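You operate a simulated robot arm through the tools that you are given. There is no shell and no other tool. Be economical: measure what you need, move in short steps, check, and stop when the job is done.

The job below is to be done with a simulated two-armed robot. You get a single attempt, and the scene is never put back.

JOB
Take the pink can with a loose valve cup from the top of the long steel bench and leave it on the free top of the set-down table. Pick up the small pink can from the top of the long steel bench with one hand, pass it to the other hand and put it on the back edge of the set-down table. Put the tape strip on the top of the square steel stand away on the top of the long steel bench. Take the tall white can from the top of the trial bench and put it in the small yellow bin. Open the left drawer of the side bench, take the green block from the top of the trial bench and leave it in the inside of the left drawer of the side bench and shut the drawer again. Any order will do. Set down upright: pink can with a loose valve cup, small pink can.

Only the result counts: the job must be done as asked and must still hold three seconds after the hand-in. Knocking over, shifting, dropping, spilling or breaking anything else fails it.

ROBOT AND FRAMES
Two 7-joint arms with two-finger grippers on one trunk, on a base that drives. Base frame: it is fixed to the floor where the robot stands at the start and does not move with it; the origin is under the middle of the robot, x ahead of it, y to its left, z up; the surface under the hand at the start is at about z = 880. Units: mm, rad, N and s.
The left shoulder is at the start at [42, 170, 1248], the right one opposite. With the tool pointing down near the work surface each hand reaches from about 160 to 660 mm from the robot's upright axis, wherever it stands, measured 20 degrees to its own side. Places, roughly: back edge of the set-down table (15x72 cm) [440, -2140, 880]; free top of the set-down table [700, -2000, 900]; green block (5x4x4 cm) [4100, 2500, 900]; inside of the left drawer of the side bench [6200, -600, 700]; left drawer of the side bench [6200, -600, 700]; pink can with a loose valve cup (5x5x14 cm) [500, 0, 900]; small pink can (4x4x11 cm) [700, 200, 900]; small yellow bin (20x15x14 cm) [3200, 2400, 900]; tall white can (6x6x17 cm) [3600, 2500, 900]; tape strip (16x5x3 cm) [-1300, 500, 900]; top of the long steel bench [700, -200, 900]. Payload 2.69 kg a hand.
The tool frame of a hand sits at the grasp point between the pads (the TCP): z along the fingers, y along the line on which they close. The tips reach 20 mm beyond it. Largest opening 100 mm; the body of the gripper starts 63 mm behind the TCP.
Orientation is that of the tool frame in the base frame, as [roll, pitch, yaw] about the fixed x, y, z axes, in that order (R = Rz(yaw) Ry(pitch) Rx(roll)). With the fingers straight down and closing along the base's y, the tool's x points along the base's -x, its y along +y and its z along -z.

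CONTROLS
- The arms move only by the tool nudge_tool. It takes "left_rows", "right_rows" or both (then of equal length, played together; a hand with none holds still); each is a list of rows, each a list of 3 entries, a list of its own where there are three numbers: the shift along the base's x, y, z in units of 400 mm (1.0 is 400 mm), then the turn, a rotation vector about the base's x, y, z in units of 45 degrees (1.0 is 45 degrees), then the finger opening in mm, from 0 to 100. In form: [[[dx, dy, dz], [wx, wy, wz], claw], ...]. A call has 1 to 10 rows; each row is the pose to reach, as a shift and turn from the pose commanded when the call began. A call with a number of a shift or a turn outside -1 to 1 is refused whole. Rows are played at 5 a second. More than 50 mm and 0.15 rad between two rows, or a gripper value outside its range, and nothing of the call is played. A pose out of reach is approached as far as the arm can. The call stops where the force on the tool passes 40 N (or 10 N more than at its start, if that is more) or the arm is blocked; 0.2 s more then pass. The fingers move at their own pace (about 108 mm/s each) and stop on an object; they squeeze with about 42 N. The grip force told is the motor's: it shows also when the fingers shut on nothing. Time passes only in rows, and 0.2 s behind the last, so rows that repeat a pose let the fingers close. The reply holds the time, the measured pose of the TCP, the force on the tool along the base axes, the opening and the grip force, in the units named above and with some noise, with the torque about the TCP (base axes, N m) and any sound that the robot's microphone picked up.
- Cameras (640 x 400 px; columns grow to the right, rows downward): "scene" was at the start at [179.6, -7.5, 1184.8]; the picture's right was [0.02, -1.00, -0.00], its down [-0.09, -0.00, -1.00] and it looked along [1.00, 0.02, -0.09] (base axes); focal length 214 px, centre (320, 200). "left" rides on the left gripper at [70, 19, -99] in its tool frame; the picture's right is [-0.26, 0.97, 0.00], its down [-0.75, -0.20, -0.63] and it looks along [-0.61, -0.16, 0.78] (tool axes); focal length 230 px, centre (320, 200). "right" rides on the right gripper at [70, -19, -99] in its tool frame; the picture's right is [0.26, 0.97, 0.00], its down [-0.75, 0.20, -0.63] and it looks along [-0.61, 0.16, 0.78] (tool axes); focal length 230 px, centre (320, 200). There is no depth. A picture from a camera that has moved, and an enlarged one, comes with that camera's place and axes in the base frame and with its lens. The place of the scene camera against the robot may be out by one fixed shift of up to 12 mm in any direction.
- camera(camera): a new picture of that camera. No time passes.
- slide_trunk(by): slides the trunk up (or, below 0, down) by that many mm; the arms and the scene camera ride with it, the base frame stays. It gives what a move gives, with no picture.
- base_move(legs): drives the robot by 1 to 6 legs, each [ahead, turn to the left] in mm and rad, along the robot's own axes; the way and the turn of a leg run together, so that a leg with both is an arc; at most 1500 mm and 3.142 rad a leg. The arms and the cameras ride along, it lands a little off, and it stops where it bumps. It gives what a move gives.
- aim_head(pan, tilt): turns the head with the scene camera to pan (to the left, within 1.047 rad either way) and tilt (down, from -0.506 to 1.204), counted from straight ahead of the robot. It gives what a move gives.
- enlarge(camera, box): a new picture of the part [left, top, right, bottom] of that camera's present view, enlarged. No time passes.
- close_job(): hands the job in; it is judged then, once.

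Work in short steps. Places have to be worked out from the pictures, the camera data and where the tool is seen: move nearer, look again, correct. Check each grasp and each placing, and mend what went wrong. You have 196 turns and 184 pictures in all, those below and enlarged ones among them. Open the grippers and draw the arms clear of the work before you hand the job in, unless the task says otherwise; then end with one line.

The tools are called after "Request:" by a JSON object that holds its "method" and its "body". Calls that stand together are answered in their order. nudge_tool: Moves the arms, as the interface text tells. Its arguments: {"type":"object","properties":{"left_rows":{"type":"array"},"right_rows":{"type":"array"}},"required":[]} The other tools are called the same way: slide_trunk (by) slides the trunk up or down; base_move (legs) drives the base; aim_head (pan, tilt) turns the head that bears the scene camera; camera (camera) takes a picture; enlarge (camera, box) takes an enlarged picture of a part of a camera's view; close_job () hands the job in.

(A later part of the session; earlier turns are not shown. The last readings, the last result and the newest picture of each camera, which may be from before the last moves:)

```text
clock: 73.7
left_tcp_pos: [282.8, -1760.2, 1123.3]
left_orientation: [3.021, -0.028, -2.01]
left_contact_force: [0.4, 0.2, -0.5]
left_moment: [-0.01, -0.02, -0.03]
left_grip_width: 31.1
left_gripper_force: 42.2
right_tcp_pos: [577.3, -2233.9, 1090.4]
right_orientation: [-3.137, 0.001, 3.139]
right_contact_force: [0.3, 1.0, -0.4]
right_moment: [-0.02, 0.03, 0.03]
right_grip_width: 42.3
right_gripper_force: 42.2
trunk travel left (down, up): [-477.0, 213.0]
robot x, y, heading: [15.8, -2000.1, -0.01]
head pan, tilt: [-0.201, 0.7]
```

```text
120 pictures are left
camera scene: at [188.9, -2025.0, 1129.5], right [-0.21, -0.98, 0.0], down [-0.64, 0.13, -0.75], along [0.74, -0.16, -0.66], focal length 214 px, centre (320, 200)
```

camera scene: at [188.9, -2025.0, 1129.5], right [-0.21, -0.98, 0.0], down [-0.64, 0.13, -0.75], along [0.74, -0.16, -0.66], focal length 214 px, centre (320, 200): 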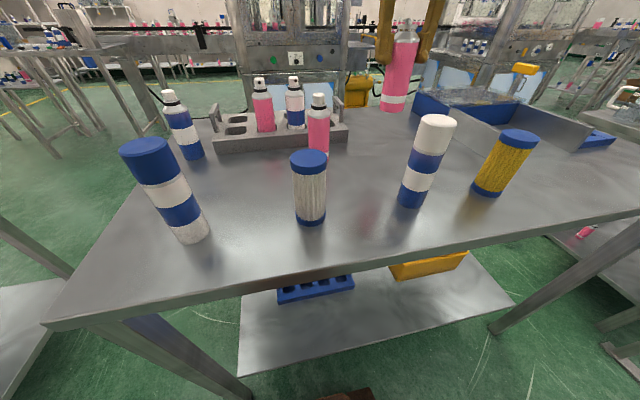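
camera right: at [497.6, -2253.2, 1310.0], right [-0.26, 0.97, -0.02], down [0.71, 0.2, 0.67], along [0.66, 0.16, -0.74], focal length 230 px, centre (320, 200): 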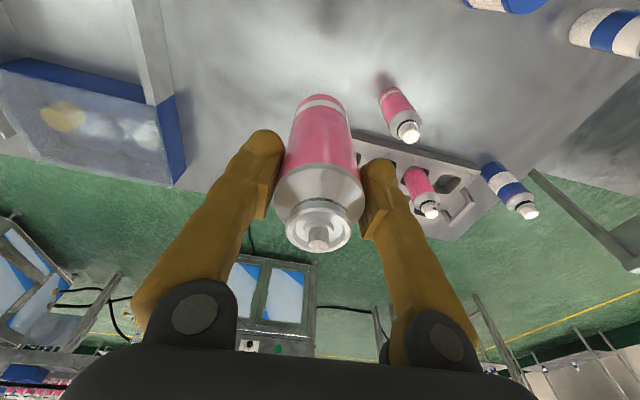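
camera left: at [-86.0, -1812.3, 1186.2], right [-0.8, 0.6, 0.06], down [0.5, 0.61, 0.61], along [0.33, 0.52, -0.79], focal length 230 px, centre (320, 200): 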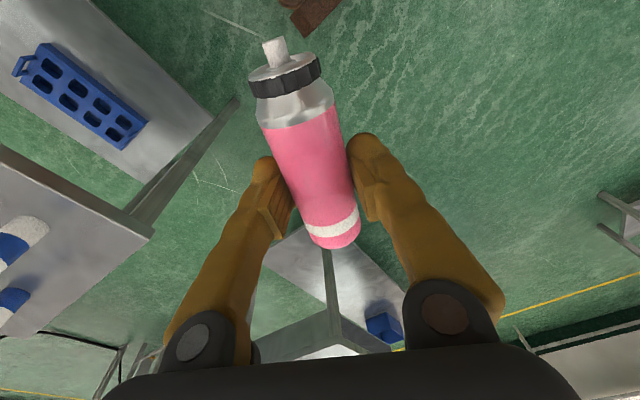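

Level now. I lower to about 8 mm above expected contact.

Request:
{"method": "nudge_tool", "body": {"right_rows": [[[0, 0, -0.09], [0, 0, 0], 40], [[0, 0, -0.18], [0, 0, 0], 40], [[0, 0, -0.25], [0, 0, 0], 40], [[0, 0, -0.275], [0, 0, 0], 40], [[0, 0, -0.275], [0, 0, 0], 40]]}}

Request:
{"method": "camera", "body": {"camera": "scene"}}

Request:
{"method": "camera", "body": {"camera": "right"}}

```text
clock: 74.9
left_tcp_pos: [284.6, -1760.5, 1122.2]
left_orientation: [3.02, -0.028, -2.01]
left_contact_force: [-0.3, -0.1, -1.4]
left_moment: [0.02, 0.01, 0.0]
left_grip_width: 30.9
left_gripper_force: 42.0
right_tcp_pos: [578.2, -2236.8, 980.4]
right_orientation: [-3.134, 0.002, 3.141]
right_contact_force: [-0.3, -0.2, -0.9]
right_moment: [0.01, 0.0, -0.01]
right_grip_width: 42.4
right_gripper_force: 42.0
trunk travel left (down, up): [-477.0, 213.0]
robot x, y, heading: [20.9, -1994.1, -0.007]
head pan, tilt: [-0.201, 0.7]
```

```text
119 pictures are left
camera scene: at [189.1, -2025.0, 1129.3], right [-0.21, -0.98, 0.0], down [-0.64, 0.13, -0.75], along [0.74, -0.16, -0.66], focal length 214 px, centre (320, 200)
```

scene: 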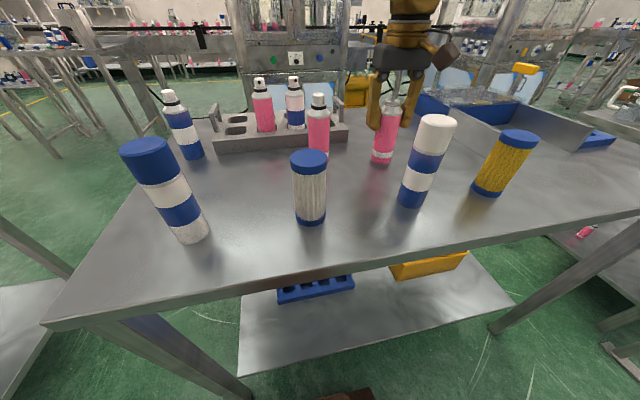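

```text
118 pictures are left
camera right: at [507.6, -2253.9, 1078.0], right [-0.26, 0.97, -0.01], down [0.75, 0.2, 0.63], along [0.61, 0.16, -0.78], focal length 230 px, centre (320, 200)
```

right: 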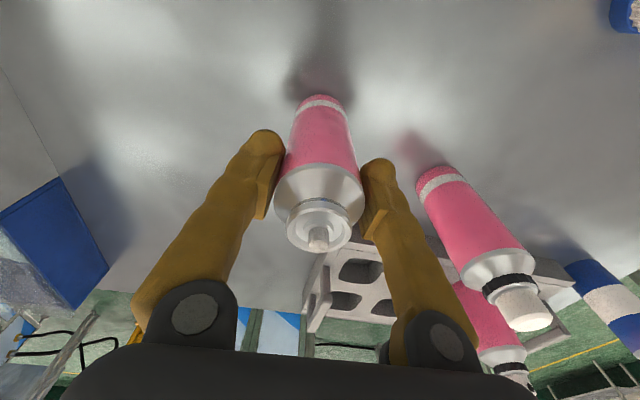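

Just above the table with clear surroundings. I creep down in 2 mm steps to contact.

Request:
{"method": "nudge_tool", "body": {"right_rows": [[[0, 0, -0.005], [0, 0, 0], 40], [[0, 0, -0.01], [0, 0, 0], 40], [[0, 0, -0.015], [0, 0, 0], 40], [[0, 0, -0.02], [0, 0, 0], 40], [[0, 0, -0.02], [0, 0, 0], 40]]}}

```text
clock: 76.1
left_tcp_pos: [281.6, -1759.5, 1122.6]
left_orientation: [3.023, -0.027, -2.009]
left_contact_force: [-1.0, -0.7, -0.9]
left_moment: [0.01, 0.01, -0.06]
left_grip_width: 31.2
left_gripper_force: 41.3
right_tcp_pos: [576.8, -2234.8, 974.0]
right_orientation: [-3.134, 0.007, 3.14]
right_contact_force: [-3.2, -0.9, 22.9]
right_moment: [0.0, -0.11, 0.01]
right_grip_width: 42.7
right_gripper_force: 42.4
trunk travel left (down, up): [-477.0, 213.0]
robot x, y, heading: [22.9, -1998.0, -0.001]
head pan, tilt: [-0.201, 0.7]
```

Contact at z≈974. I ease off 1 mm, open to 64 mm, and rise.

Request:
{"method": "nudge_tool", "body": {"right_rows": [[[0, 0, 0.01], [0, 0, 0], 40], [[0, 0, 0.01], [0, 0, 0], 64], [[0, 0, 0.01], [0, 0, 0], 64], [[0, 0, 0.01], [0, 0, 0], 64], [[0, 0, 0.05], [0, 0, 0], 64], [[0, 0, 0.12], [0, 0, 0], 64], [[0, 0, 0.22], [0, 0, 0], 64], [[0, 0, 0.34], [0, 0, 0], 64], [[-0.08, 0, 0.42], [0, 0, 0], 64], [[-0.18, 0, 0.46], [0, 0, 0], 64]]}}

Request:
{"method": "camera", "body": {"camera": "scene"}}

```text
clock: 78.3
left_tcp_pos: [283.1, -1761.5, 1122.5]
left_orientation: [3.023, -0.028, -2.008]
left_contact_force: [-0.4, 0.4, -0.7]
left_moment: [0.0, -0.02, -0.01]
left_grip_width: 31.1
left_gripper_force: 41.9
right_tcp_pos: [500.6, -2236.3, 1155.4]
right_orientation: [-3.135, 0.002, 3.139]
right_contact_force: [-0.5, -0.4, 0.0]
right_moment: [-0.04, -0.05, -0.02]
right_grip_width: 64.1
right_gripper_force: 0.0
trunk travel left (down, up): [-477.0, 213.0]
robot x, y, heading: [19.9, -1998.9, -0.011]
head pan, tilt: [-0.201, 0.7]
```

```text
117 pictures are left
camera scene: at [188.0, -2025.1, 1129.5], right [-0.21, -0.98, 0.0], down [-0.64, 0.13, -0.75], along [0.74, -0.16, -0.66], focal length 214 px, centre (320, 200)
```

scene: 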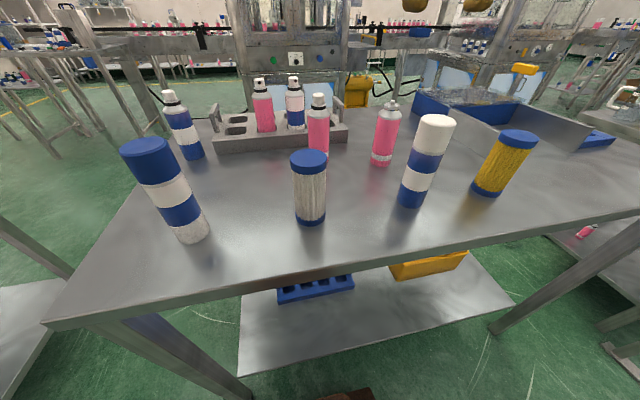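

The pink can stands upright on the table. Now I turn the small can upright in the left hand: first 45° about the closing axis while moving toward the middle.

Request:
{"method": "nudge_tool", "body": {"left_rows": [[[0.03, -0.02, 0.04], [-0.151, 0.071, 0], 15], [[0.06, -0.04, 0.08], [-0.302, 0.141, 0], 15], [[0.09, -0.06, 0.12], [-0.453, 0.212, 0], 15], [[0.12, -0.08, 0.16], [-0.604, 0.283, 0], 15], [[0.15, -0.1, 0.19], [-0.755, 0.353, 0], 15], [[0.18, -0.12, 0.2], [-0.906, 0.424, 0], 15], [[0.18, -0.12, 0.2], [-0.906, 0.424, 0], 15]], "right_rows": [[[-0.03, 0, 0.03], [0, 0, 0], 80], [[-0.06, 0, 0.06], [0, 0, 0], 80], [[-0.09, 0, 0.1], [0, 0, 0], 80], [[-0.12, 0, 0.14], [0, 0, 0], 80], [[-0.16, 0, 0.2], [0, 0, 0], 80], [[-0.2, 0, 0.26], [0, 0, 0], 80], [[-0.2, 0, 0.3], [0, 0, 0], 80]]}}

Request:
{"method": "camera", "body": {"camera": "left"}}

```text
clock: 79.9
left_tcp_pos: [364.2, -1808.0, 1218.8]
left_orientation: [3.084, -0.786, -2.009]
left_contact_force: [-0.1, -0.2, -0.8]
left_moment: [0.03, -0.02, 0.01]
left_grip_width: 31.2
left_gripper_force: 42.0
right_tcp_pos: [423.0, -2235.3, 1273.1]
right_orientation: [-3.138, -0.009, 3.139]
right_contact_force: [0.0, 0.5, 0.8]
right_moment: [0.0, -0.02, -0.01]
right_grip_width: 80.0
right_gripper_force: 0.2
trunk travel left (down, up): [-477.0, 213.0]
robot x, y, heading: [19.2, -1998.3, -0.004]
head pan, tilt: [-0.201, 0.7]
```

```text
116 pictures are left
camera left: at [362.4, -1782.3, 1338.6], right [-0.78, 0.61, -0.14], down [0.62, 0.78, -0.1], along [0.05, -0.16, -0.99], focal length 230 px, centre (320, 200)
```

left: 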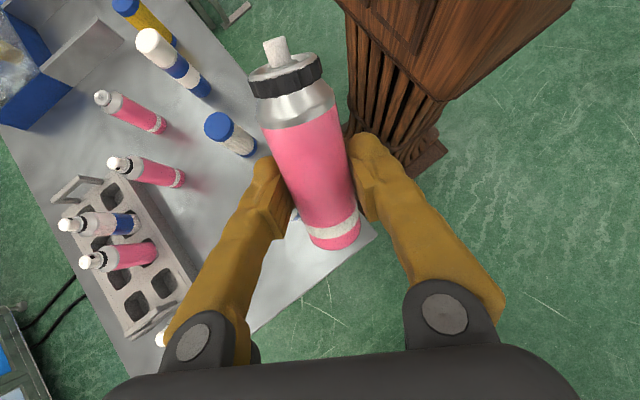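

Halfway. I complete the second 45° so the can stands upright in the left hand.

Request:
{"method": "nudge_tool", "body": {"left_rows": [[[0, -0.04, 0], [-0.151, 0.071, 0], 15], [[0, -0.08, 0], [-0.302, 0.141, 0], 15], [[0, -0.12, 0], [-0.453, 0.212, 0], 15], [[0, -0.16, 0], [-0.604, 0.283, 0], 15], [[0, -0.2, 0], [-0.755, 0.353, 0], 15], [[0, -0.22, 0], [-0.906, 0.424, 0], 15], [[0, -0.22, 0], [-0.906, 0.424, 0], 15]]}}

Request:
{"method": "aim_head", "body": {"pan": 0.2, "tilt": 0.0}}

Request:
{"method": "camera", "body": {"camera": "scene"}}

Request:
{"method": "camera", "body": {"camera": "left"}}

```text
clock: 81.5
left_tcp_pos: [362.0, -1897.8, 1218.2]
left_orientation: [-0.786, -1.568, 1.862]
left_contact_force: [0.4, -0.8, -0.9]
left_moment: [0.01, -0.01, -0.04]
left_grip_width: 31.0
left_gripper_force: 42.2
right_tcp_pos: [424.3, -2235.9, 1274.7]
right_orientation: [-3.136, -0.008, 3.14]
right_contact_force: [0.0, -0.3, -0.1]
right_moment: [0.0, -0.01, -0.02]
right_grip_width: 80.0
right_gripper_force: 0.0
trunk travel left (down, up): [-477.0, 213.0]
robot x, y, heading: [18.5, -1995.4, -0.012]
head pan, tilt: [-0.201, 0.7]
```

```text
clock: 82.6
left_tcp_pos: [362.8, -1898.5, 1218.1]
left_orientation: [-1.485, -1.568, 2.559]
left_contact_force: [-0.4, 0.2, 0.0]
left_moment: [0.02, -0.02, 0.0]
left_grip_width: 30.9
left_gripper_force: 42.0
right_tcp_pos: [423.3, -2234.5, 1272.8]
right_orientation: [-3.135, -0.006, 3.139]
right_contact_force: [0.3, -0.8, 0.7]
right_moment: [-0.05, 0.0, -0.01]
right_grip_width: 80.0
right_gripper_force: 0.0
trunk travel left (down, up): [-477.0, 213.0]
robot x, y, heading: [18.5, -1995.8, -0.008]
head pan, tilt: [0.201, 0.0]
```

```text
115 pictures are left
camera scene: at [195.4, -1990.1, 1193.0], right [0.19, -0.98, 0.0], down [-0.02, 0.0, -1.0], along [0.98, 0.19, -0.02], focal length 214 px, centre (320, 200)
```

scene: 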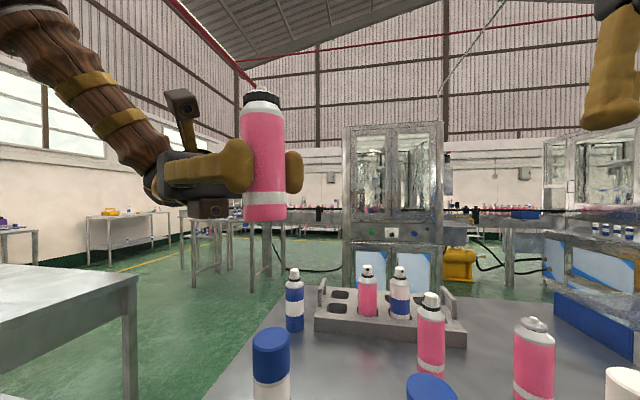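

```text
114 pictures are left
camera left: at [394.6, -1801.0, 1287.6], right [-0.85, 0.46, -0.26], down [0.48, 0.46, -0.75], along [-0.23, -0.76, -0.61], focal length 230 px, centre (320, 200)
```

left: 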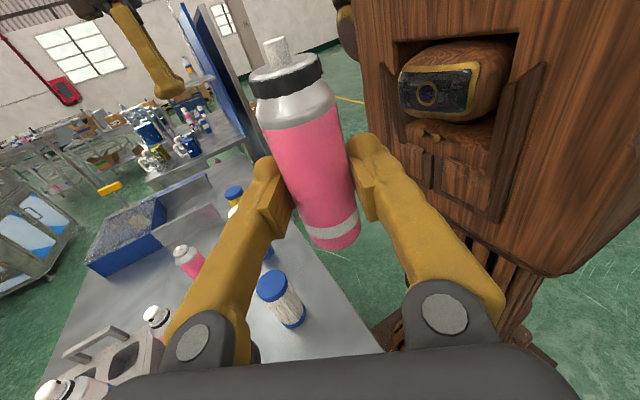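

The can now stands upright in the left hand, cap up. I move it toward the middle, and start turning the right hand so that it can take the top from above.

Request:
{"method": "nudge_tool", "body": {"left_rows": [[[0.02, -0.05, 0], [0, 0, 0], 15], [[0.03, -0.1, 0], [0, 0, 0], 15], [[0.05, -0.15, 0], [0, 0, 0], 15], [[0.05, -0.19, 0], [0, 0, 0], 15], [[0.05, -0.19, 0], [0, 0, 0], 15], [[0.05, -0.19, 0], [0, 0, 0], 15], [[0.05, -0.19, 0], [0, 0, 0], 15]], "right_rows": [[[-0.02, 0, 0.08], [0, 0, 0.17], 80], [[-0.04, 0.03, 0.16], [0, 0, 0.34], 80], [[-0.06, 0.06, 0.24], [0, 0, 0.51], 80], [[-0.06, 0.09, 0.32], [0, 0, 0.68], 80], [[-0.06, 0.12, 0.35], [0, 0, 0.85], 80], [[-0.06, 0.15, 0.35], [0, 0, 1.0], 80], [[-0.06, 0.15, 0.35], [0, 0, 1.0], 80]]}}

Request:
{"method": "aim_head", "body": {"pan": 0, "tilt": -0.2}}

Request:
{"method": "camera", "body": {"camera": "scene"}}

```text
clock: 84.2
left_tcp_pos: [384.1, -1972.3, 1218.7]
left_orientation: [-2.634, -1.57, -2.574]
left_contact_force: [-0.5, 0.7, -1.0]
left_moment: [0.01, 0.03, 0.02]
left_grip_width: 31.0
left_gripper_force: 42.1
right_tcp_pos: [401.3, -2173.9, 1416.0]
right_orientation: [-3.134, 0.0, -2.355]
right_contact_force: [-0.6, 0.0, 0.3]
right_moment: [0.0, -0.05, -0.03]
right_grip_width: 79.8
right_gripper_force: 0.1
trunk travel left (down, up): [-477.0, 213.0]
robot x, y, heading: [16.6, -1997.3, -0.006]
head pan, tilt: [0.201, 0.0]
```

```text
clock: 84.9
left_tcp_pos: [383.2, -1972.7, 1218.3]
left_orientation: [-2.266, -1.569, -2.942]
left_contact_force: [0.5, 0.6, -0.4]
left_moment: [0.01, -0.01, 0.0]
left_grip_width: 30.7
left_gripper_force: 42.2
right_tcp_pos: [401.2, -2175.4, 1417.1]
right_orientation: [-3.136, 0.002, -2.358]
right_contact_force: [-0.7, -0.2, -0.1]
right_moment: [0.02, 0.0, 0.0]
right_grip_width: 80.1
right_gripper_force: 0.1
trunk travel left (down, up): [-477.0, 213.0]
robot x, y, heading: [20.9, -2000.3, -0.005]
head pan, tilt: [0.0, -0.201]
```

```text
113 pictures are left
camera scene: at [190.5, -2007.9, 1210.6], right [-0.01, -1.0, 0.0], down [0.18, 0.0, -0.98], along [0.98, -0.01, 0.18], focal length 214 px, centre (320, 200)
```

scene: 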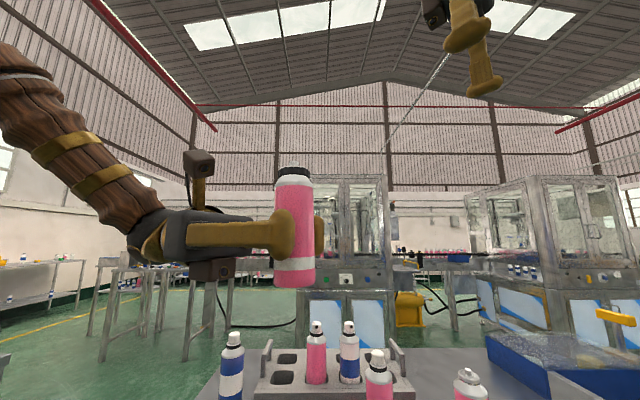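

Everything's clear. I bring the right hand over the cap with matching yaw and look down.

Request:
{"method": "nudge_tool", "body": {"right_rows": [[[-0.01, 0.09, 0], [0, 0, 0.1], 64], [[-0.02, 0.18, 0], [0, 0, 0.2], 64], [[-0.03, 0.27, 0], [0, 0, 0.3], 64], [[-0.04, 0.36, 0], [0, 0, 0.4], 64], [[-0.05, 0.45, -0.04], [0, 0, 0.446], 64], [[-0.053, 0.49, -0.14], [0, 0, 0.446], 64], [[-0.053, 0.49, -0.16], [0, 0, 0.446], 64], [[-0.053, 0.49, -0.16], [0, 0, 0.446], 64]]}}

Request:
{"method": "camera", "body": {"camera": "right"}}

Request:
{"method": "camera", "body": {"camera": "scene"}}

```text
clock: 86.7
left_tcp_pos: [384.5, -1972.9, 1218.2]
left_orientation: [0.876, -1.57, 0.197]
left_contact_force: [-0.2, -0.1, -0.3]
left_moment: [0.02, 0.01, 0.01]
left_grip_width: 30.7
left_gripper_force: 42.2
right_tcp_pos: [379.5, -1977.8, 1353.1]
right_orientation: [-3.133, 0.0, -2.007]
right_contact_force: [0.6, 0.2, 0.2]
right_moment: [-0.02, -0.01, -0.01]
right_grip_width: 63.9
right_gripper_force: 0.1
trunk travel left (down, up): [-477.0, 213.0]
robot x, y, heading: [22.2, -2000.5, -0.002]
head pan, tilt: [0.0, -0.201]
```

```text
112 pictures are left
camera right: at [366.2, -2047.0, 1451.4], right [-0.98, 0.18, -0.01], down [0.13, 0.77, 0.63], along [0.12, 0.62, -0.78], focal length 230 px, centre (320, 200)
```

right: 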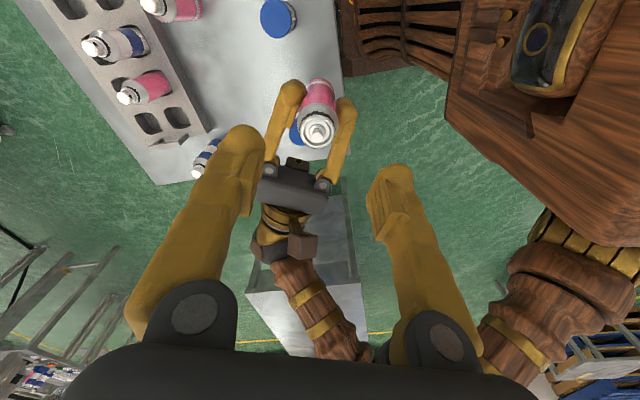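

```text
111 pictures are left
camera scene: at [190.5, -2007.9, 1210.6], right [-0.01, -1.0, 0.0], down [0.18, 0.0, -0.98], along [0.98, -0.01, 0.18], focal length 214 px, centre (320, 200)
```

scene: 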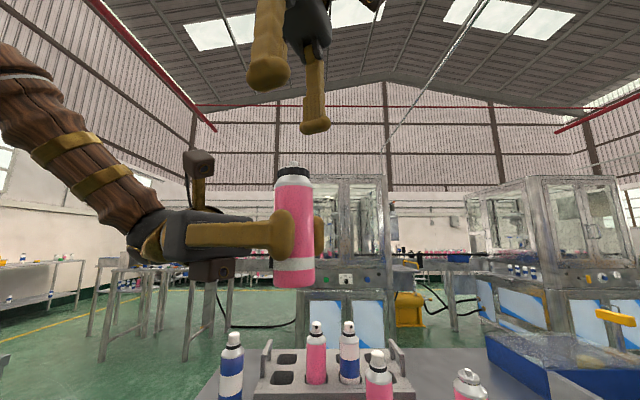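

Aligned within ~2 mm. I descend so that the pads reach the top of the can body, staying just above the left fingers.

Request:
{"method": "nudge_tool", "body": {"right_rows": [[[0.002, -0.006, -0.08], [0, 0, 0], 64], [[0.002, -0.006, -0.15], [0, 0, 0], 64], [[0.002, -0.006, -0.2], [0, 0, 0], 64], [[0.002, -0.006, -0.235], [0, 0, 0], 64], [[0.002, -0.006, -0.245], [0, 0, 0], 64], [[0.002, -0.006, -0.245], [0, 0, 0], 64]]}}

Request:
{"method": "camera", "body": {"camera": "right"}}

Request:
{"method": "enlarge", "body": {"camera": "scene", "box": [190, 100, 410, 300]}}

```text
clock: 88.1
left_tcp_pos: [384.1, -1972.7, 1218.1]
left_orientation: [0.807, -1.57, 0.268]
left_contact_force: [0.1, -1.3, -1.5]
left_moment: [0.0, 0.03, -0.01]
left_grip_width: 30.8
left_gripper_force: 42.1
right_tcp_pos: [380.7, -1981.1, 1254.3]
right_orientation: [-3.136, 0.002, -2.008]
right_contact_force: [0.2, 0.0, -0.3]
right_moment: [-0.01, -0.03, 0.03]
right_grip_width: 63.9
right_gripper_force: 0.2
trunk travel left (down, up): [-477.0, 213.0]
robot x, y, heading: [24.2, -1996.9, -0.01]
head pan, tilt: [0.0, -0.201]
```

```text
110 pictures are left
camera right: at [366.4, -2051.6, 1351.8], right [-0.98, 0.18, -0.01], down [0.13, 0.77, 0.63], along [0.12, 0.62, -0.78], focal length 230 px, centre (320, 200)
```

right: 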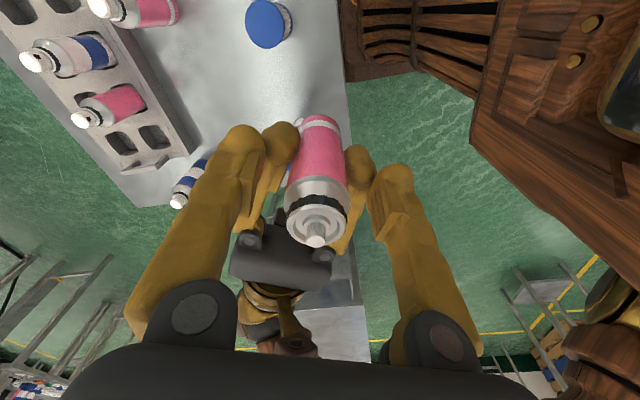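

```text
2.00 times, centred on (300, 200) of scene
camera zoom: at [190.5, -2008.0, 1210.6], right [-0.01, -1.0, 0.0], down [0.18, 0.0, -0.98], along [0.98, -0.01, 0.18], focal length 429 px, centre (360, 200)
```

zoom: 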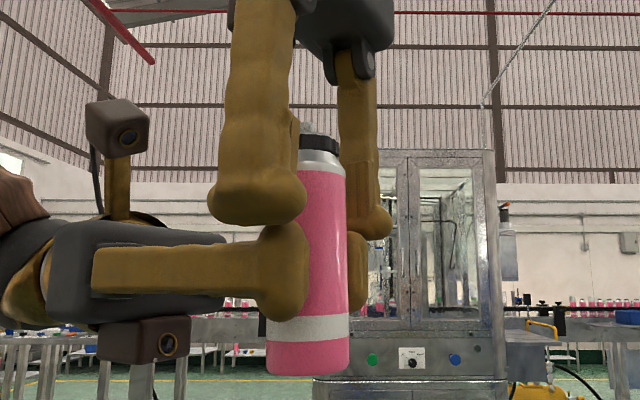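

The right pads flank the upper body just above the left fingers. I close the right hand.

Request:
{"method": "nudge_tool", "body": {"right_rows": [[[0, 0, 0], [0, 0, 0], 45], [[0, 0, 0], [0, 0, 0], 15], [[0, 0, 0], [0, 0, 0], 15], [[0, 0, 0], [0, 0, 0], 15]]}}

Request:
{"method": "enlarge", "body": {"camera": "scene", "box": [190, 100, 410, 300]}}

Request:
{"method": "camera", "body": {"camera": "right"}}

```text
clock: 89.1
left_tcp_pos: [384.0, -1974.2, 1218.7]
left_orientation: [1.283, -1.569, -0.209]
left_contact_force: [-0.9, -0.1, 2.6]
left_moment: [0.04, -0.03, -0.05]
left_grip_width: 30.6
left_gripper_force: 42.2
right_tcp_pos: [379.4, -1981.0, 1253.2]
right_orientation: [-3.136, 0.002, -2.007]
right_contact_force: [1.6, 0.7, -0.9]
right_moment: [-0.05, -0.02, 0.07]
right_grip_width: 33.0
right_gripper_force: 42.2
trunk travel left (down, up): [-477.0, 213.0]
robot x, y, heading: [18.8, -1994.6, -0.007]
head pan, tilt: [0.0, -0.201]
```

```text
2.00 times, centred on (300, 200) of scene
camera zoom: at [190.5, -2008.0, 1210.6], right [-0.01, -1.0, 0.0], down [0.18, 0.0, -0.98], along [0.98, -0.01, 0.18], focal length 429 px, centre (360, 200)
```

zoom: 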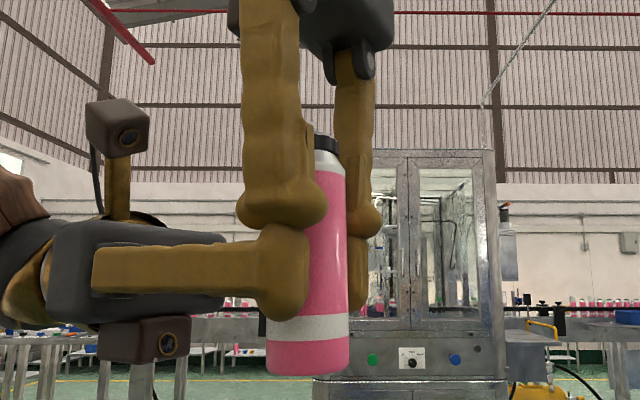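

```text
107 pictures are left
camera right: at [366.4, -2051.6, 1351.9], right [-0.98, 0.18, -0.01], down [0.13, 0.77, 0.63], along [0.12, 0.62, -0.78], focal length 230 px, centre (320, 200)
```

right: 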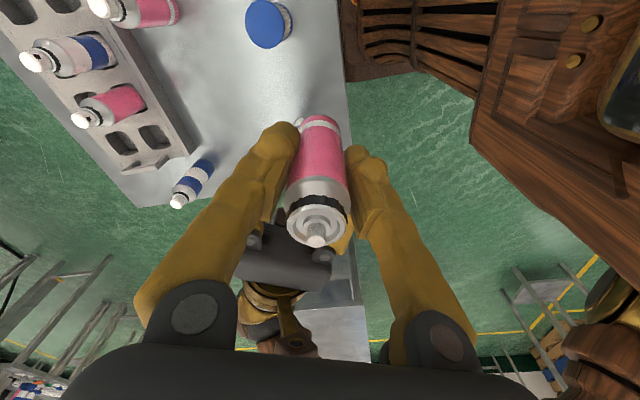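

The right hand holds at 33 mm with full force. I open the left and draw it straight back.

Request:
{"method": "nudge_tool", "body": {"left_rows": [[[0, 0, 0], [0, 0, 0], 60], [[0, 0, 0], [0, 0, 0], 64], [[0, 0, 0], [0, 0, 0], 64], [[0.04, 0.09, 0], [0, 0, 0], 64], [[0.08, 0.18, 0], [0, 0, 0], 64], [[0.12, 0.27, 0], [0, 0, 0], 64], [[0.16, 0.36, 0], [0, 0, 0], 64], [[0.2, 0.45, 0], [0, 0, 0], 64]]}}

Request:
{"method": "camera", "body": {"camera": "right"}}

Request:
{"method": "camera", "body": {"camera": "scene"}}

```text
clock: 90.9
left_tcp_pos: [463.4, -1788.9, 1221.3]
left_orientation: [-0.821, -1.569, 1.894]
left_contact_force: [0.4, -0.1, 0.5]
left_moment: [0.02, -0.01, 0.01]
left_grip_width: 63.9
left_gripper_force: 0.0
right_tcp_pos: [379.0, -1979.6, 1254.0]
right_orientation: [-3.134, 0.0, -2.008]
right_contact_force: [0.3, -0.4, -0.3]
right_moment: [-0.01, 0.03, -0.01]
right_grip_width: 32.9
right_gripper_force: 41.8
trunk travel left (down, up): [-477.0, 213.0]
robot x, y, heading: [19.6, -1998.3, -0.006]
head pan, tilt: [0.0, -0.201]
```

```text
106 pictures are left
camera right: at [366.7, -2050.7, 1351.9], right [-0.98, 0.18, -0.01], down [0.13, 0.77, 0.63], along [0.12, 0.62, -0.78], focal length 230 px, centre (320, 200)
```

right: 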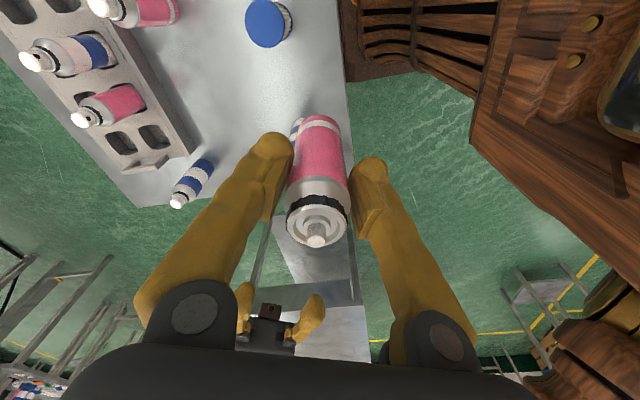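

```text
105 pictures are left
camera scene: at [190.8, -2007.3, 1210.6], right [-0.01, -1.0, 0.0], down [0.18, 0.0, -0.98], along [0.98, -0.01, 0.18], focal length 214 px, centre (320, 200)
```

scene: 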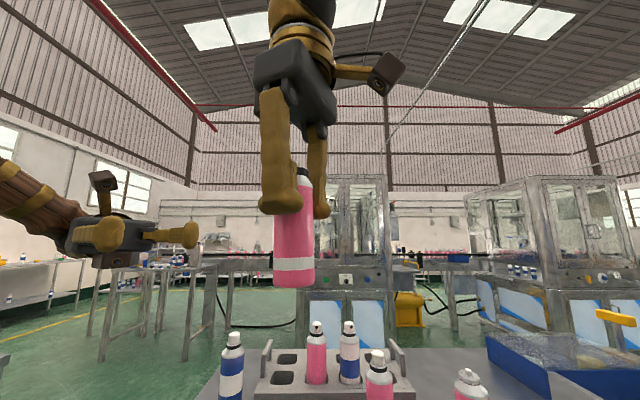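

Handover done. The gap between the tall blue-white can (y≈−1878) and the grey can (y≈−2055) is clear and the grey one is low enough for the wrist camera, so I'll place at about [435, −1966]. I yaw to close along x and move above.

Request:
{"method": "nudge_tool", "body": {"right_rows": [[[0.03, 0.007, 0], [0, 0, 0.14], 15], [[0.06, 0.014, 0], [0, 0, 0.28], 15], [[0.09, 0.021, 0], [0, 0, 0.42], 15], [[0.12, 0.028, -0.05], [0, 0, 0.555], 15], [[0.14, 0.035, -0.15], [0, 0, 0.555], 15], [[0.14, 0.035, -0.25], [0, 0, 0.555], 15], [[0.14, 0.035, -0.25], [0, 0, 0.555], 15]]}}

Request:
{"method": "aim_head", "body": {"pan": 0, "tilt": 0.7}}

Request:
{"method": "camera", "body": {"camera": "scene"}}

Request:
{"method": "camera", "body": {"camera": "right"}}

```text
clock: 92.5
left_tcp_pos: [463.7, -1790.7, 1221.2]
left_orientation: [-1.315, -1.568, 2.388]
left_contact_force: [-0.7, -0.2, -1.1]
left_moment: [0.03, 0.01, 0.01]
left_grip_width: 63.8
left_gripper_force: 0.1
right_tcp_pos: [435.7, -1967.8, 1152.0]
right_orientation: [-3.136, 0.001, -1.571]
right_contact_force: [0.2, -0.5, 0.5]
right_moment: [0.0, 0.01, 0.0]
right_grip_width: 32.8
right_gripper_force: 41.7
trunk travel left (down, up): [-477.0, 213.0]
robot x, y, heading: [21.3, -2000.0, -0.009]
head pan, tilt: [0.0, -0.201]
```

```text
clock: 93.7
left_tcp_pos: [463.3, -1792.6, 1220.9]
left_orientation: [-1.251, -1.568, 2.324]
left_contact_force: [0.3, 0.6, 0.2]
left_moment: [0.01, 0.03, 0.01]
left_grip_width: 63.9
left_gripper_force: 0.0
right_tcp_pos: [436.9, -1968.2, 1152.7]
right_orientation: [-3.135, 0.0, -1.572]
right_contact_force: [0.0, 0.8, -0.3]
right_moment: [-0.02, 0.0, -0.03]
right_grip_width: 33.0
right_gripper_force: 41.7
trunk travel left (down, up): [-477.0, 213.0]
robot x, y, heading: [18.3, -1994.1, -0.012]
head pan, tilt: [0.0, 0.7]
```

```text
104 pictures are left
camera scene: at [191.0, -2008.0, 1129.4], right [-0.01, -1.0, 0.0], down [-0.66, 0.0, -0.75], along [0.75, -0.01, -0.66], focal length 214 px, centre (320, 200)
```

scene: 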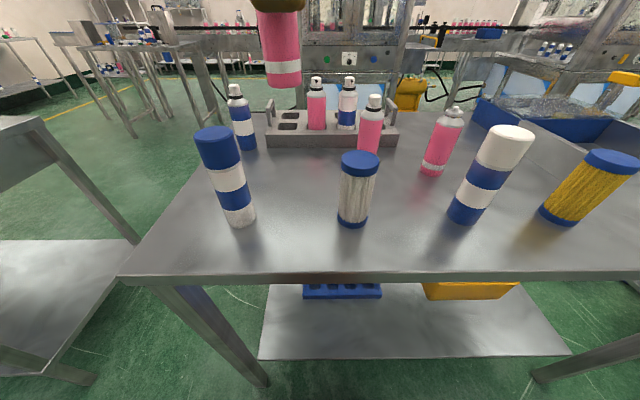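

```text
103 pictures are left
camera right: at [453.9, -2037.7, 1251.9], right [-0.97, -0.26, -0.01], down [-0.2, 0.75, 0.63], along [-0.16, 0.61, -0.78], focal length 230 px, centre (320, 200)
```

right: 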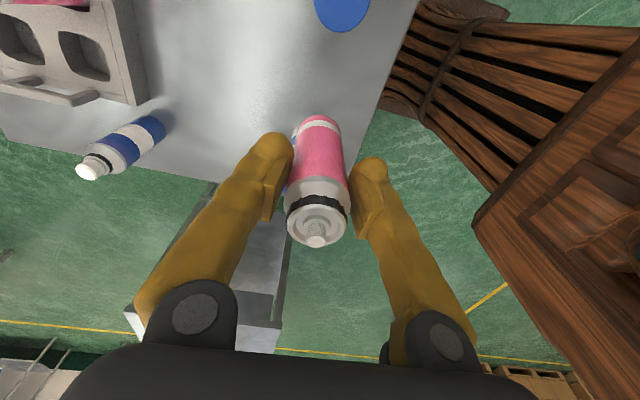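

Aligned with the gap. I lower to just above contact.

Request:
{"method": "nudge_tool", "body": {"right_rows": [[[0, 0, -0.11], [0, 0, 0], 15], [[0, 0, -0.22], [0, 0, 0], 15], [[0, 0, -0.33], [0, 0, 0], 15], [[0, 0, -0.42], [0, 0, 0], 15], [[0, 0, -0.44], [0, 0, 0], 15], [[0, 0, -0.44], [0, 0, 0], 15]]}}

Request:
{"method": "camera", "body": {"camera": "scene"}}

```text
clock: 95.1
left_tcp_pos: [464.0, -1791.8, 1220.4]
left_orientation: [-1.222, -1.57, 2.297]
left_contact_force: [-0.1, 0.3, 0.1]
left_moment: [-0.01, -0.01, 0.0]
left_grip_width: 64.0
left_gripper_force: 0.1
right_tcp_pos: [449.8, -1971.5, 986.4]
right_orientation: [-3.134, 0.035, -1.611]
right_contact_force: [0.1, 0.6, -0.6]
right_moment: [-0.03, -0.02, -0.02]
right_grip_width: 33.2
right_gripper_force: 41.6
trunk travel left (down, up): [-477.0, 213.0]
robot x, y, heading: [20.0, -1998.2, -0.005]
head pan, tilt: [0.0, 0.7]
```

```text
102 pictures are left
camera scene: at [191.1, -2008.0, 1129.3], right [-0.01, -1.0, 0.0], down [-0.66, 0.0, -0.75], along [0.75, -0.01, -0.66], focal length 214 px, centre (320, 200)
```

scene: 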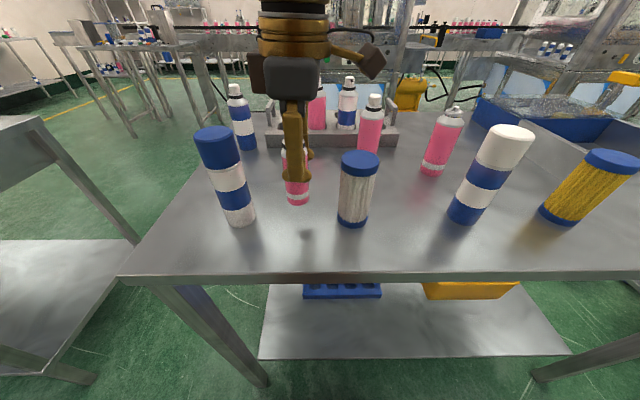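

The arm is running into a joint limit at this pose (drifting slightly), so I finish the descent with the trunk.

Request:
{"method": "slide_trunk", "body": {"by": -15}}

Request:
{"method": "enlarge", "body": {"camera": "scene", "box": [220, 100, 400, 240]}}

```text
clock: 95.7
left_tcp_pos: [463.9, -1791.8, 1205.8]
left_orientation: [-1.353, -1.569, 2.426]
left_contact_force: [-0.2, -1.3, 0.7]
left_moment: [0.02, -0.02, -0.02]
left_grip_width: 64.0
left_gripper_force: 0.0
right_tcp_pos: [447.5, -1973.2, 970.0]
right_orientation: [-3.14, 0.028, -1.609]
right_contact_force: [0.0, 0.1, 0.0]
right_moment: [0.01, 0.01, 0.02]
right_grip_width: 33.0
right_gripper_force: 42.4
trunk travel left (down, up): [-462.0, 228.0]
robot x, y, heading: [17.5, -1996.1, -0.009]
head pan, tilt: [0.0, 0.7]
```

```text
2.86 times, centred on (310, 170) of scene
camera zoom: at [190.4, -2008.1, 1114.3], right [-0.01, -1.0, 0.0], down [-0.66, 0.0, -0.75], along [0.75, -0.01, -0.66], focal length 613 px, centre (349, 286)
```

zoom: 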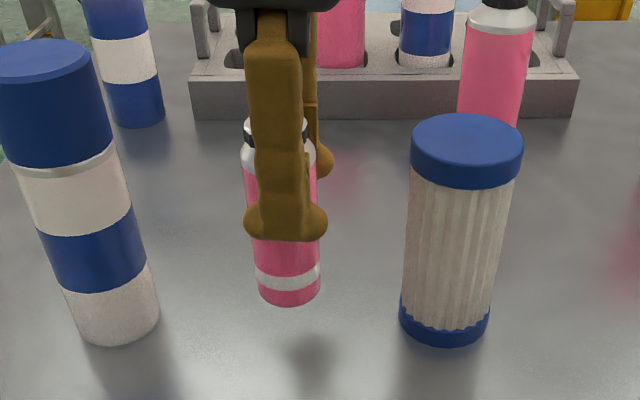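

Still a few mm above the table; I lower on in small steps.

Request:
{"method": "slide_trunk", "body": {"by": -5}}

Request:
{"method": "slide_trunk", "body": {"by": -4}}

Request:
{"method": "slide_trunk", "body": {"by": -3}}

```text
clock: 96.3
left_tcp_pos: [463.0, -1790.9, 1200.9]
left_orientation: [1.815, -1.571, -0.742]
left_contact_force: [-0.6, -0.2, -0.6]
left_moment: [0.0, 0.01, 0.02]
left_grip_width: 64.0
left_gripper_force: 0.1
right_tcp_pos: [447.3, -1973.3, 963.9]
right_orientation: [-3.14, 0.029, -1.61]
right_contact_force: [-0.3, 0.5, -0.2]
right_moment: [-0.02, 0.04, 0.02]
right_grip_width: 33.4
right_gripper_force: 42.0
trunk travel left (down, up): [-457.0, 233.0]
robot x, y, heading: [20.3, -1997.8, -0.009]
head pan, tilt: [0.0, 0.7]
```

```text
clock: 96.8
left_tcp_pos: [464.2, -1791.7, 1196.6]
left_orientation: [-1.296, -1.57, 2.37]
left_contact_force: [1.1, 0.5, 0.0]
left_moment: [0.02, -0.01, -0.02]
left_grip_width: 64.0
left_gripper_force: 0.2
right_tcp_pos: [446.9, -1973.3, 959.7]
right_orientation: [3.14, 0.032, -1.608]
right_contact_force: [-0.6, -1.3, -0.4]
right_moment: [0.0, -0.01, -0.01]
right_grip_width: 33.0
right_gripper_force: 42.0
trunk travel left (down, up): [-453.0, 237.0]
robot x, y, heading: [18.0, -1995.8, -0.003]
head pan, tilt: [0.0, 0.7]
```

```text
clock: 97.3
left_tcp_pos: [463.3, -1792.6, 1193.2]
left_orientation: [-1.291, -1.57, 2.364]
left_contact_force: [0.3, 0.5, -0.2]
left_moment: [-0.02, 0.03, 0.0]
left_grip_width: 64.2
left_gripper_force: 0.1
right_tcp_pos: [446.1, -1972.3, 956.2]
right_orientation: [-3.141, 0.03, -1.61]
right_contact_force: [-0.6, 0.9, -0.3]
right_moment: [0.0, 0.01, 0.0]
right_grip_width: 33.1
right_gripper_force: 42.4
trunk travel left (down, up): [-450.0, 240.0]
robot x, y, heading: [17.4, -1996.6, -0.011]
head pan, tilt: [0.0, 0.7]
```

No contact yet; I check visually and continue.

Request:
{"method": "slide_trunk", "body": {"by": -4}}

Request:
{"method": "enlarge", "body": {"camera": "scene", "box": [250, 150, 350, 230]}}

```text
clock: 97.8
left_tcp_pos: [463.0, -1791.6, 1191.4]
left_orientation: [-1.613, -1.567, 2.684]
left_contact_force: [0.0, 0.0, -0.1]
left_moment: [0.0, -0.02, -0.03]
left_grip_width: 64.1
left_gripper_force: 0.1
right_tcp_pos: [446.6, -1972.7, 954.3]
right_orientation: [-3.139, 0.032, -1.61]
right_contact_force: [-0.5, -1.3, 23.8]
right_moment: [0.02, -0.03, 0.04]
right_grip_width: 33.0
right_gripper_force: 42.0
trunk travel left (down, up): [-446.0, 244.0]
robot x, y, heading: [16.5, -1992.7, -0.005]
head pan, tilt: [0.0, 0.7]
```

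```text
5.00 times, centred on (300, 190) of scene
camera zoom: at [189.0, -2008.2, 1098.8], right [-0.01, -1.0, 0.0], down [-0.66, 0.0, -0.75], along [0.75, 0.0, -0.66], focal length 1072 px, centre (420, 250)
```

zoom: 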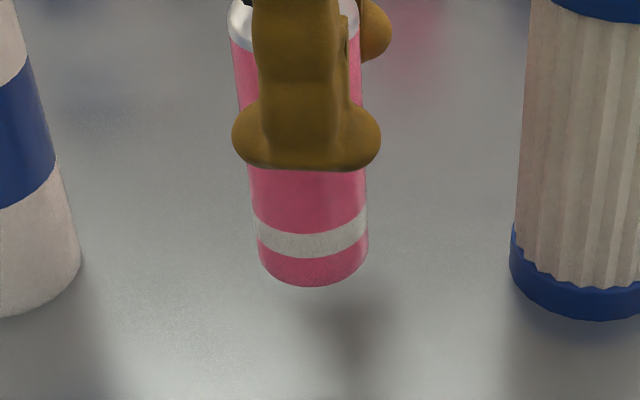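

Contact (24 N). I relieve 1 mm, open and raise.

Request:
{"method": "nudge_tool", "body": {"right_rows": [[[0, 0, 0.004], [0, 0, 0], 15], [[0, 0, 0.004], [0, 0, 0], 56], [[0, 0, 0.004], [0, 0, 0], 60], [[0, 0, 0.004], [0, 0, 0], 60], [[0, 0, 0.06], [0, 0, 0], 60], [[0, 0, 0.16], [0, 0, 0], 60], [[0, 0, 0.27], [0, 0, 0], 60], [[0, 0, 0.38], [0, 0, 0], 60], [[0, 0, 0.48], [0, 0, 0], 60]]}}

Request:
{"method": "camera", "body": {"camera": "scene"}}

```text
clock: 99.8
left_tcp_pos: [463.0, -1791.2, 1190.3]
left_orientation: [-1.537, -1.568, 2.611]
left_contact_force: [-0.3, -0.1, 0.2]
left_moment: [-0.03, 0.03, 0.02]
left_grip_width: 63.9
left_gripper_force: 0.0
right_tcp_pos: [438.0, -1964.8, 1139.0]
right_orientation: [-3.137, 0.002, -1.573]
right_contact_force: [-0.1, 0.1, -0.5]
right_moment: [0.0, -0.01, 0.0]
right_grip_width: 59.9
right_gripper_force: 0.1
trunk travel left (down, up): [-446.0, 244.0]
robot x, y, heading: [19.0, -1997.1, -0.005]
head pan, tilt: [0.0, 0.7]
```

```text
99 pictures are left
camera scene: at [190.0, -2008.4, 1098.4], right [-0.01, -1.0, 0.0], down [-0.66, 0.0, -0.75], along [0.75, 0.0, -0.66], focal length 214 px, centre (320, 200)
```

scene: 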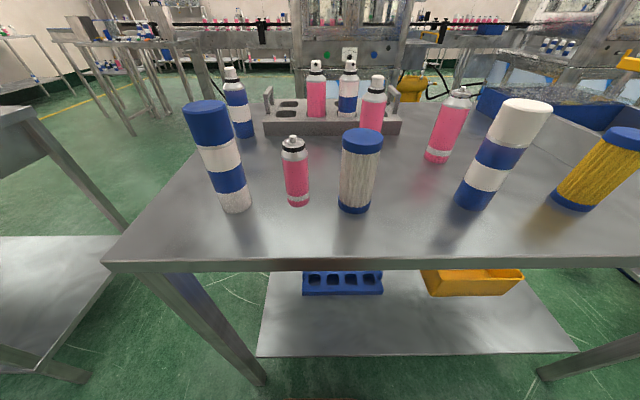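

The small can stands upright on the back edge. I back away and restore the hands to pointing down.

Request:
{"method": "base_move", "body": {"legs": [[-420, 0]]}}

Request:
{"method": "nudge_tool", "body": {"left_rows": [[[-0.03, 0.01, 0], [0.151, -0.071, 0], 64], [[-0.06, 0.02, 0], [0.302, -0.141, 0], 64], [[-0.09, 0.03, 0], [0.453, -0.212, 0], 64], [[-0.12, 0.04, 0], [0.604, -0.283, 0], 64], [[-0.15, 0.05, 0], [0.755, -0.353, 0], 64], [[-0.15, 0.05, 0], [0.906, -0.424, 0], 64], [[-0.15, 0.05, 0], [0.906, -0.424, 0], 64]], "right_rows": [[[-0.02, -0.04, 0.03], [0, 0, -0.17], 64], [[-0.04, -0.08, 0.06], [0, 0, -0.34], 64], [[-0.06, -0.12, 0.09], [0, 0, -0.51], 64], [[-0.08, -0.16, 0.1], [0, 0, -0.68], 64], [[-0.1, -0.2, 0.1], [0, 0, -0.85], 64], [[-0.1, -0.24, 0.1], [0, 0, -1.0], 64], [[-0.1, -0.28, 0.1], [0, 0, -1.0], 64]]}}

Request:
{"method": "nudge_tool", "body": {"left_rows": [[[0, 0.01, 0], [0.151, -0.071, 0], 64], [[0, 0.02, 0], [0.302, -0.141, 0], 64], [[0, 0.03, 0], [0.453, -0.212, 0], 64], [[0, 0.04, 0], [0.604, -0.283, 0], 64], [[0, 0.05, 0], [0.755, -0.353, 0], 64], [[0, 0.05, 0], [0.906, -0.424, 0], 64], [[0, 0.05, 0], [0.906, -0.424, 0], 64]], "right_rows": [[[0, 0, 0], [0, 0, -0.17], 64], [[0, 0, 0], [0, 0, -0.34], 64], [[0, 0, 0], [0, 0, -0.51], 64], [[0, 0, 0], [0, 0, -0.68], 64], [[0, 0, 0], [0, 0, -0.85], 64], [[0, 0, 0], [0, 0, -1.0], 64], [[0, 0, 0], [0, 0, -1.0], 64]]}}

Request:
{"method": "nudge_tool", "body": {"left_rows": [[[0, 0, 0], [0, 0, -0.18], 80], [[0, 0, 0], [0, 0, -0.36], 80], [[0, 0, 0], [0, 0, -0.54], 80], [[0, 0, 0], [0, 0, -0.72], 80], [[0, 0, 0], [0, 0, -0.9], 80], [[0, 0, 0], [0, 0, -1.0], 80]]}}

```text
clock: 102.4
left_tcp_pos: [55.2, -1786.9, 1190.2]
left_orientation: [-1.501, -1.568, 2.579]
left_contact_force: [0.4, 0.1, 0.0]
left_moment: [0.01, -0.04, 0.03]
left_grip_width: 63.7
left_gripper_force: 0.1
right_tcp_pos: [28.7, -1958.9, 1138.6]
right_orientation: [-3.136, 0.003, -1.569]
right_contact_force: [-0.6, 0.1, -0.5]
right_moment: [-0.02, 0.0, 0.0]
right_grip_width: 59.9
right_gripper_force: 0.0
trunk travel left (down, up): [-446.0, 244.0]
robot x, y, heading: [-386.8, -1998.1, -0.001]
head pan, tilt: [0.0, 0.7]
```

```text
clock: 104.0
left_tcp_pos: [-23.9, -1766.5, 1197.1]
left_orientation: [3.104, -0.778, -2.034]
left_contact_force: [0.3, -0.4, 0.3]
left_moment: [0.01, -0.04, 0.03]
left_grip_width: 63.9
left_gripper_force: 0.1
right_tcp_pos: [-26.3, -2074.8, 1185.7]
right_orientation: [-3.117, 0.002, -2.354]
right_contact_force: [0.1, -0.1, 0.6]
right_moment: [0.0, 0.02, 0.01]
right_grip_width: 63.9
right_gripper_force: 0.0
trunk travel left (down, up): [-446.0, 244.0]
robot x, y, heading: [-388.8, -1996.9, 0.0]
head pan, tilt: [0.0, 0.7]
```

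```text
clock: 105.6
left_tcp_pos: [-24.4, -1746.6, 1188.0]
left_orientation: [3.065, -0.005, -2.027]
left_contact_force: [0.1, 0.5, -0.1]
left_moment: [-0.08, 0.01, 0.0]
left_grip_width: 63.8
left_gripper_force: 0.0
right_tcp_pos: [-28.2, -2071.0, 1179.0]
right_orientation: [-3.114, -0.017, -3.138]
right_contact_force: [0.5, 0.5, 0.2]
right_moment: [-0.06, 0.0, 0.02]
right_grip_width: 64.1
right_gripper_force: 0.1
trunk travel left (down, up): [-446.0, 244.0]
robot x, y, heading: [-387.0, -1994.5, -0.001]
head pan, tilt: [0.0, 0.7]
```

```text
clock: 107.0
left_tcp_pos: [-24.6, -1747.4, 1188.2]
left_orientation: [3.076, -0.021, -2.814]
left_contact_force: [-1.1, 0.2, -0.2]
left_moment: [0.0, 0.01, 0.01]
left_grip_width: 80.1
left_gripper_force: 0.0
right_tcp_pos: [-28.0, -2072.8, 1179.3]
right_orientation: [-3.118, -0.016, -3.138]
right_contact_force: [0.0, 0.1, 0.4]
right_moment: [0.01, -0.03, -0.01]
right_grip_width: 64.2
right_gripper_force: 0.0
trunk travel left (down, up): [-446.0, 244.0]
robot x, y, heading: [-391.6, -1996.1, -0.001]
head pan, tilt: [0.0, 0.7]
```

Arms restored. I turn toward the square steel stand at [-1300, 500] and look before driving.

Request:
{"method": "base_move", "body": {"legs": [[0, 2.06]]}}

Request:
{"method": "aim_head", "body": {"pan": 0, "tilt": 0.3}}

Request:
{"method": "camera", "body": {"camera": "scene"}}

```text
clock: 112.3
left_tcp_pos: [-771.9, -1780.2, 1189.2]
left_orientation: [3.081, -0.014, -0.786]
left_contact_force: [0.7, 0.1, -0.2]
left_moment: [0.0, -0.01, -0.03]
left_grip_width: 79.9
left_gripper_force: 0.0
right_tcp_pos: [-478.2, -1640.0, 1180.2]
right_orientation: [-3.117, -0.015, -1.11]
right_contact_force: [0.4, 0.0, 0.3]
right_moment: [0.01, -0.02, -0.01]
right_grip_width: 64.2
right_gripper_force: 0.1
trunk travel left (down, up): [-446.0, 244.0]
robot x, y, heading: [-375.8, -1994.7, 2.025]
head pan, tilt: [0.0, 0.7]
```

```text
clock: 113.2
left_tcp_pos: [-761.4, -1797.7, 1175.0]
left_orientation: [3.064, -0.065, -0.784]
left_contact_force: [0.6, 0.5, 0.1]
left_moment: [0.02, 0.0, 0.0]
left_grip_width: 80.1
left_gripper_force: 0.1
right_tcp_pos: [-466.6, -1658.7, 1165.6]
right_orientation: [-3.118, -0.064, -1.112]
right_contact_force: [0.0, -1.2, -0.6]
right_moment: [0.01, -0.02, -0.03]
right_grip_width: 64.3
right_gripper_force: 0.0
trunk travel left (down, up): [-446.0, 244.0]
robot x, y, heading: [-378.9, -1989.7, 2.029]
head pan, tilt: [0.0, 0.3]
```

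```text
98 pictures are left
camera scene: at [-461.6, -1838.8, 1134.2], right [0.9, 0.44, 0.0], down [0.14, -0.28, -0.95], along [-0.42, 0.85, -0.31], focal length 214 px, centre (320, 200)
```

scene: 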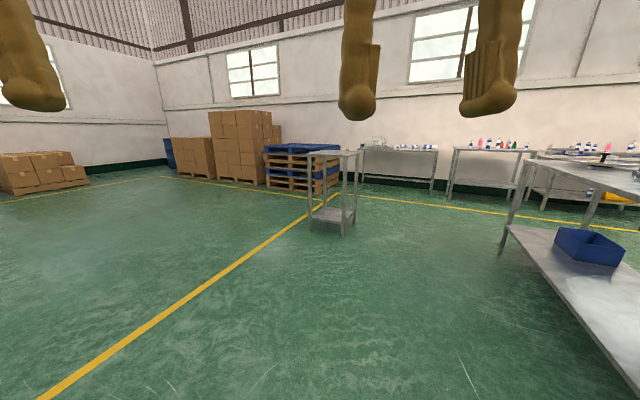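

The way is clear and the stand visible. I drive toward it.

Request:
{"method": "base_move", "body": {"legs": [[1000, 0], [950, 0], [0, -0.458]]}}

Request:
{"method": "camera", "body": {"camera": "scene"}}

```text
clock: 123.6
left_tcp_pos: [-1611.8, -36.3, 1167.2]
left_orientation: [3.061, -0.106, -0.826]
left_contact_force: [0.0, 0.1, -0.4]
left_moment: [-0.02, 0.01, -0.03]
left_grip_width: 80.1
left_gripper_force: 0.0
right_tcp_pos: [-1306.1, 83.2, 1166.7]
right_orientation: [-3.125, -0.072, -1.152]
right_contact_force: [0.9, 0.3, 0.0]
right_moment: [0.01, 0.03, 0.0]
right_grip_width: 64.0
right_gripper_force: 0.0
trunk travel left (down, up): [-446.0, 244.0]
robot x, y, heading: [-1245.2, -219.0, 1.978]
head pan, tilt: [0.0, 0.3]
stopped in leg 3: the robot was blocked; the commanded pose is now the measured one
```

```text
97 pictures are left
camera scene: at [-1322.4, -60.2, 1134.4], right [0.92, 0.4, 0.0], down [0.12, -0.29, -0.95], along [-0.38, 0.87, -0.31], focal length 214 px, centre (320, 200)
```

scene: 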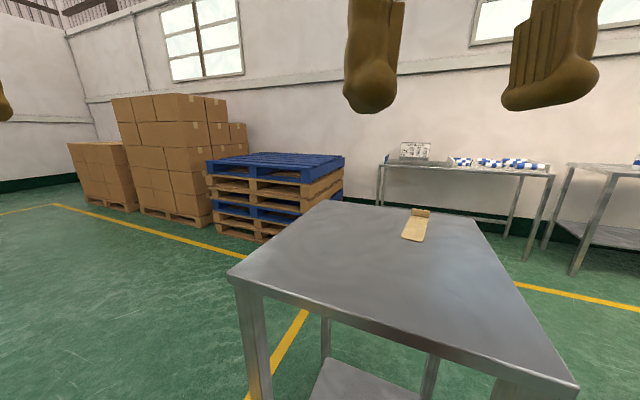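

It stopped early in the turn. The tape lies on the stand ahead. I back off a little and finish the turn.

Request:
{"method": "base_move", "body": {"legs": [[-60, 0], [0, -0.407]]}}

Request:
{"method": "aim_head", "body": {"pan": 0, "tilt": 0.5}}

Request:
{"method": "camera", "body": {"camera": "scene"}}

```text
clock: 125.8
left_tcp_pos: [-1491.3, 52.2, 1175.6]
left_orientation: [3.076, -0.082, -1.233]
left_contact_force: [-0.2, -1.7, -0.3]
left_moment: [0.06, 0.0, 0.0]
left_grip_width: 80.0
left_gripper_force: 0.0
right_tcp_pos: [-1157.8, 32.2, 1179.1]
right_orientation: [-3.123, -0.024, -1.559]
right_contact_force: [0.5, -0.3, 0.1]
right_moment: [0.07, 0.0, 0.0]
right_grip_width: 63.9
right_gripper_force: 0.1
trunk travel left (down, up): [-446.0, 244.0]
robot x, y, heading: [-1228.3, -271.7, 1.577]
head pan, tilt: [0.0, 0.3]
```

```text
clock: 126.5
left_tcp_pos: [-1492.2, 26.8, 1161.8]
left_orientation: [3.064, -0.128, -1.232]
left_contact_force: [0.4, -0.2, -0.4]
left_moment: [0.09, 0.02, 0.0]
left_grip_width: 80.2
left_gripper_force: 0.1
right_tcp_pos: [-1157.4, 8.1, 1170.8]
right_orientation: [-3.124, -0.061, -1.558]
right_contact_force: [0.7, 0.0, 0.1]
right_moment: [0.04, 0.05, 0.0]
right_grip_width: 64.1
right_gripper_force: 0.1
trunk travel left (down, up): [-446.0, 244.0]
robot x, y, heading: [-1230.5, -272.9, 1.573]
head pan, tilt: [0.0, 0.499]
```

```text
96 pictures are left
camera scene: at [-1230.6, -105.5, 1116.4], right [1.0, 0.0, 0.0], down [0.0, -0.49, -0.87], along [0.0, 0.87, -0.49], focal length 214 px, centre (320, 200)
```

scene: 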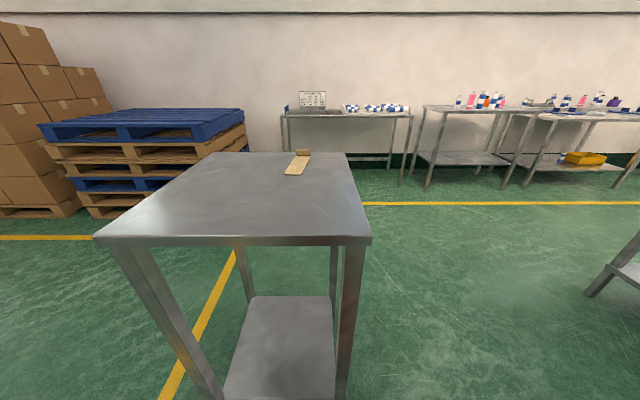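

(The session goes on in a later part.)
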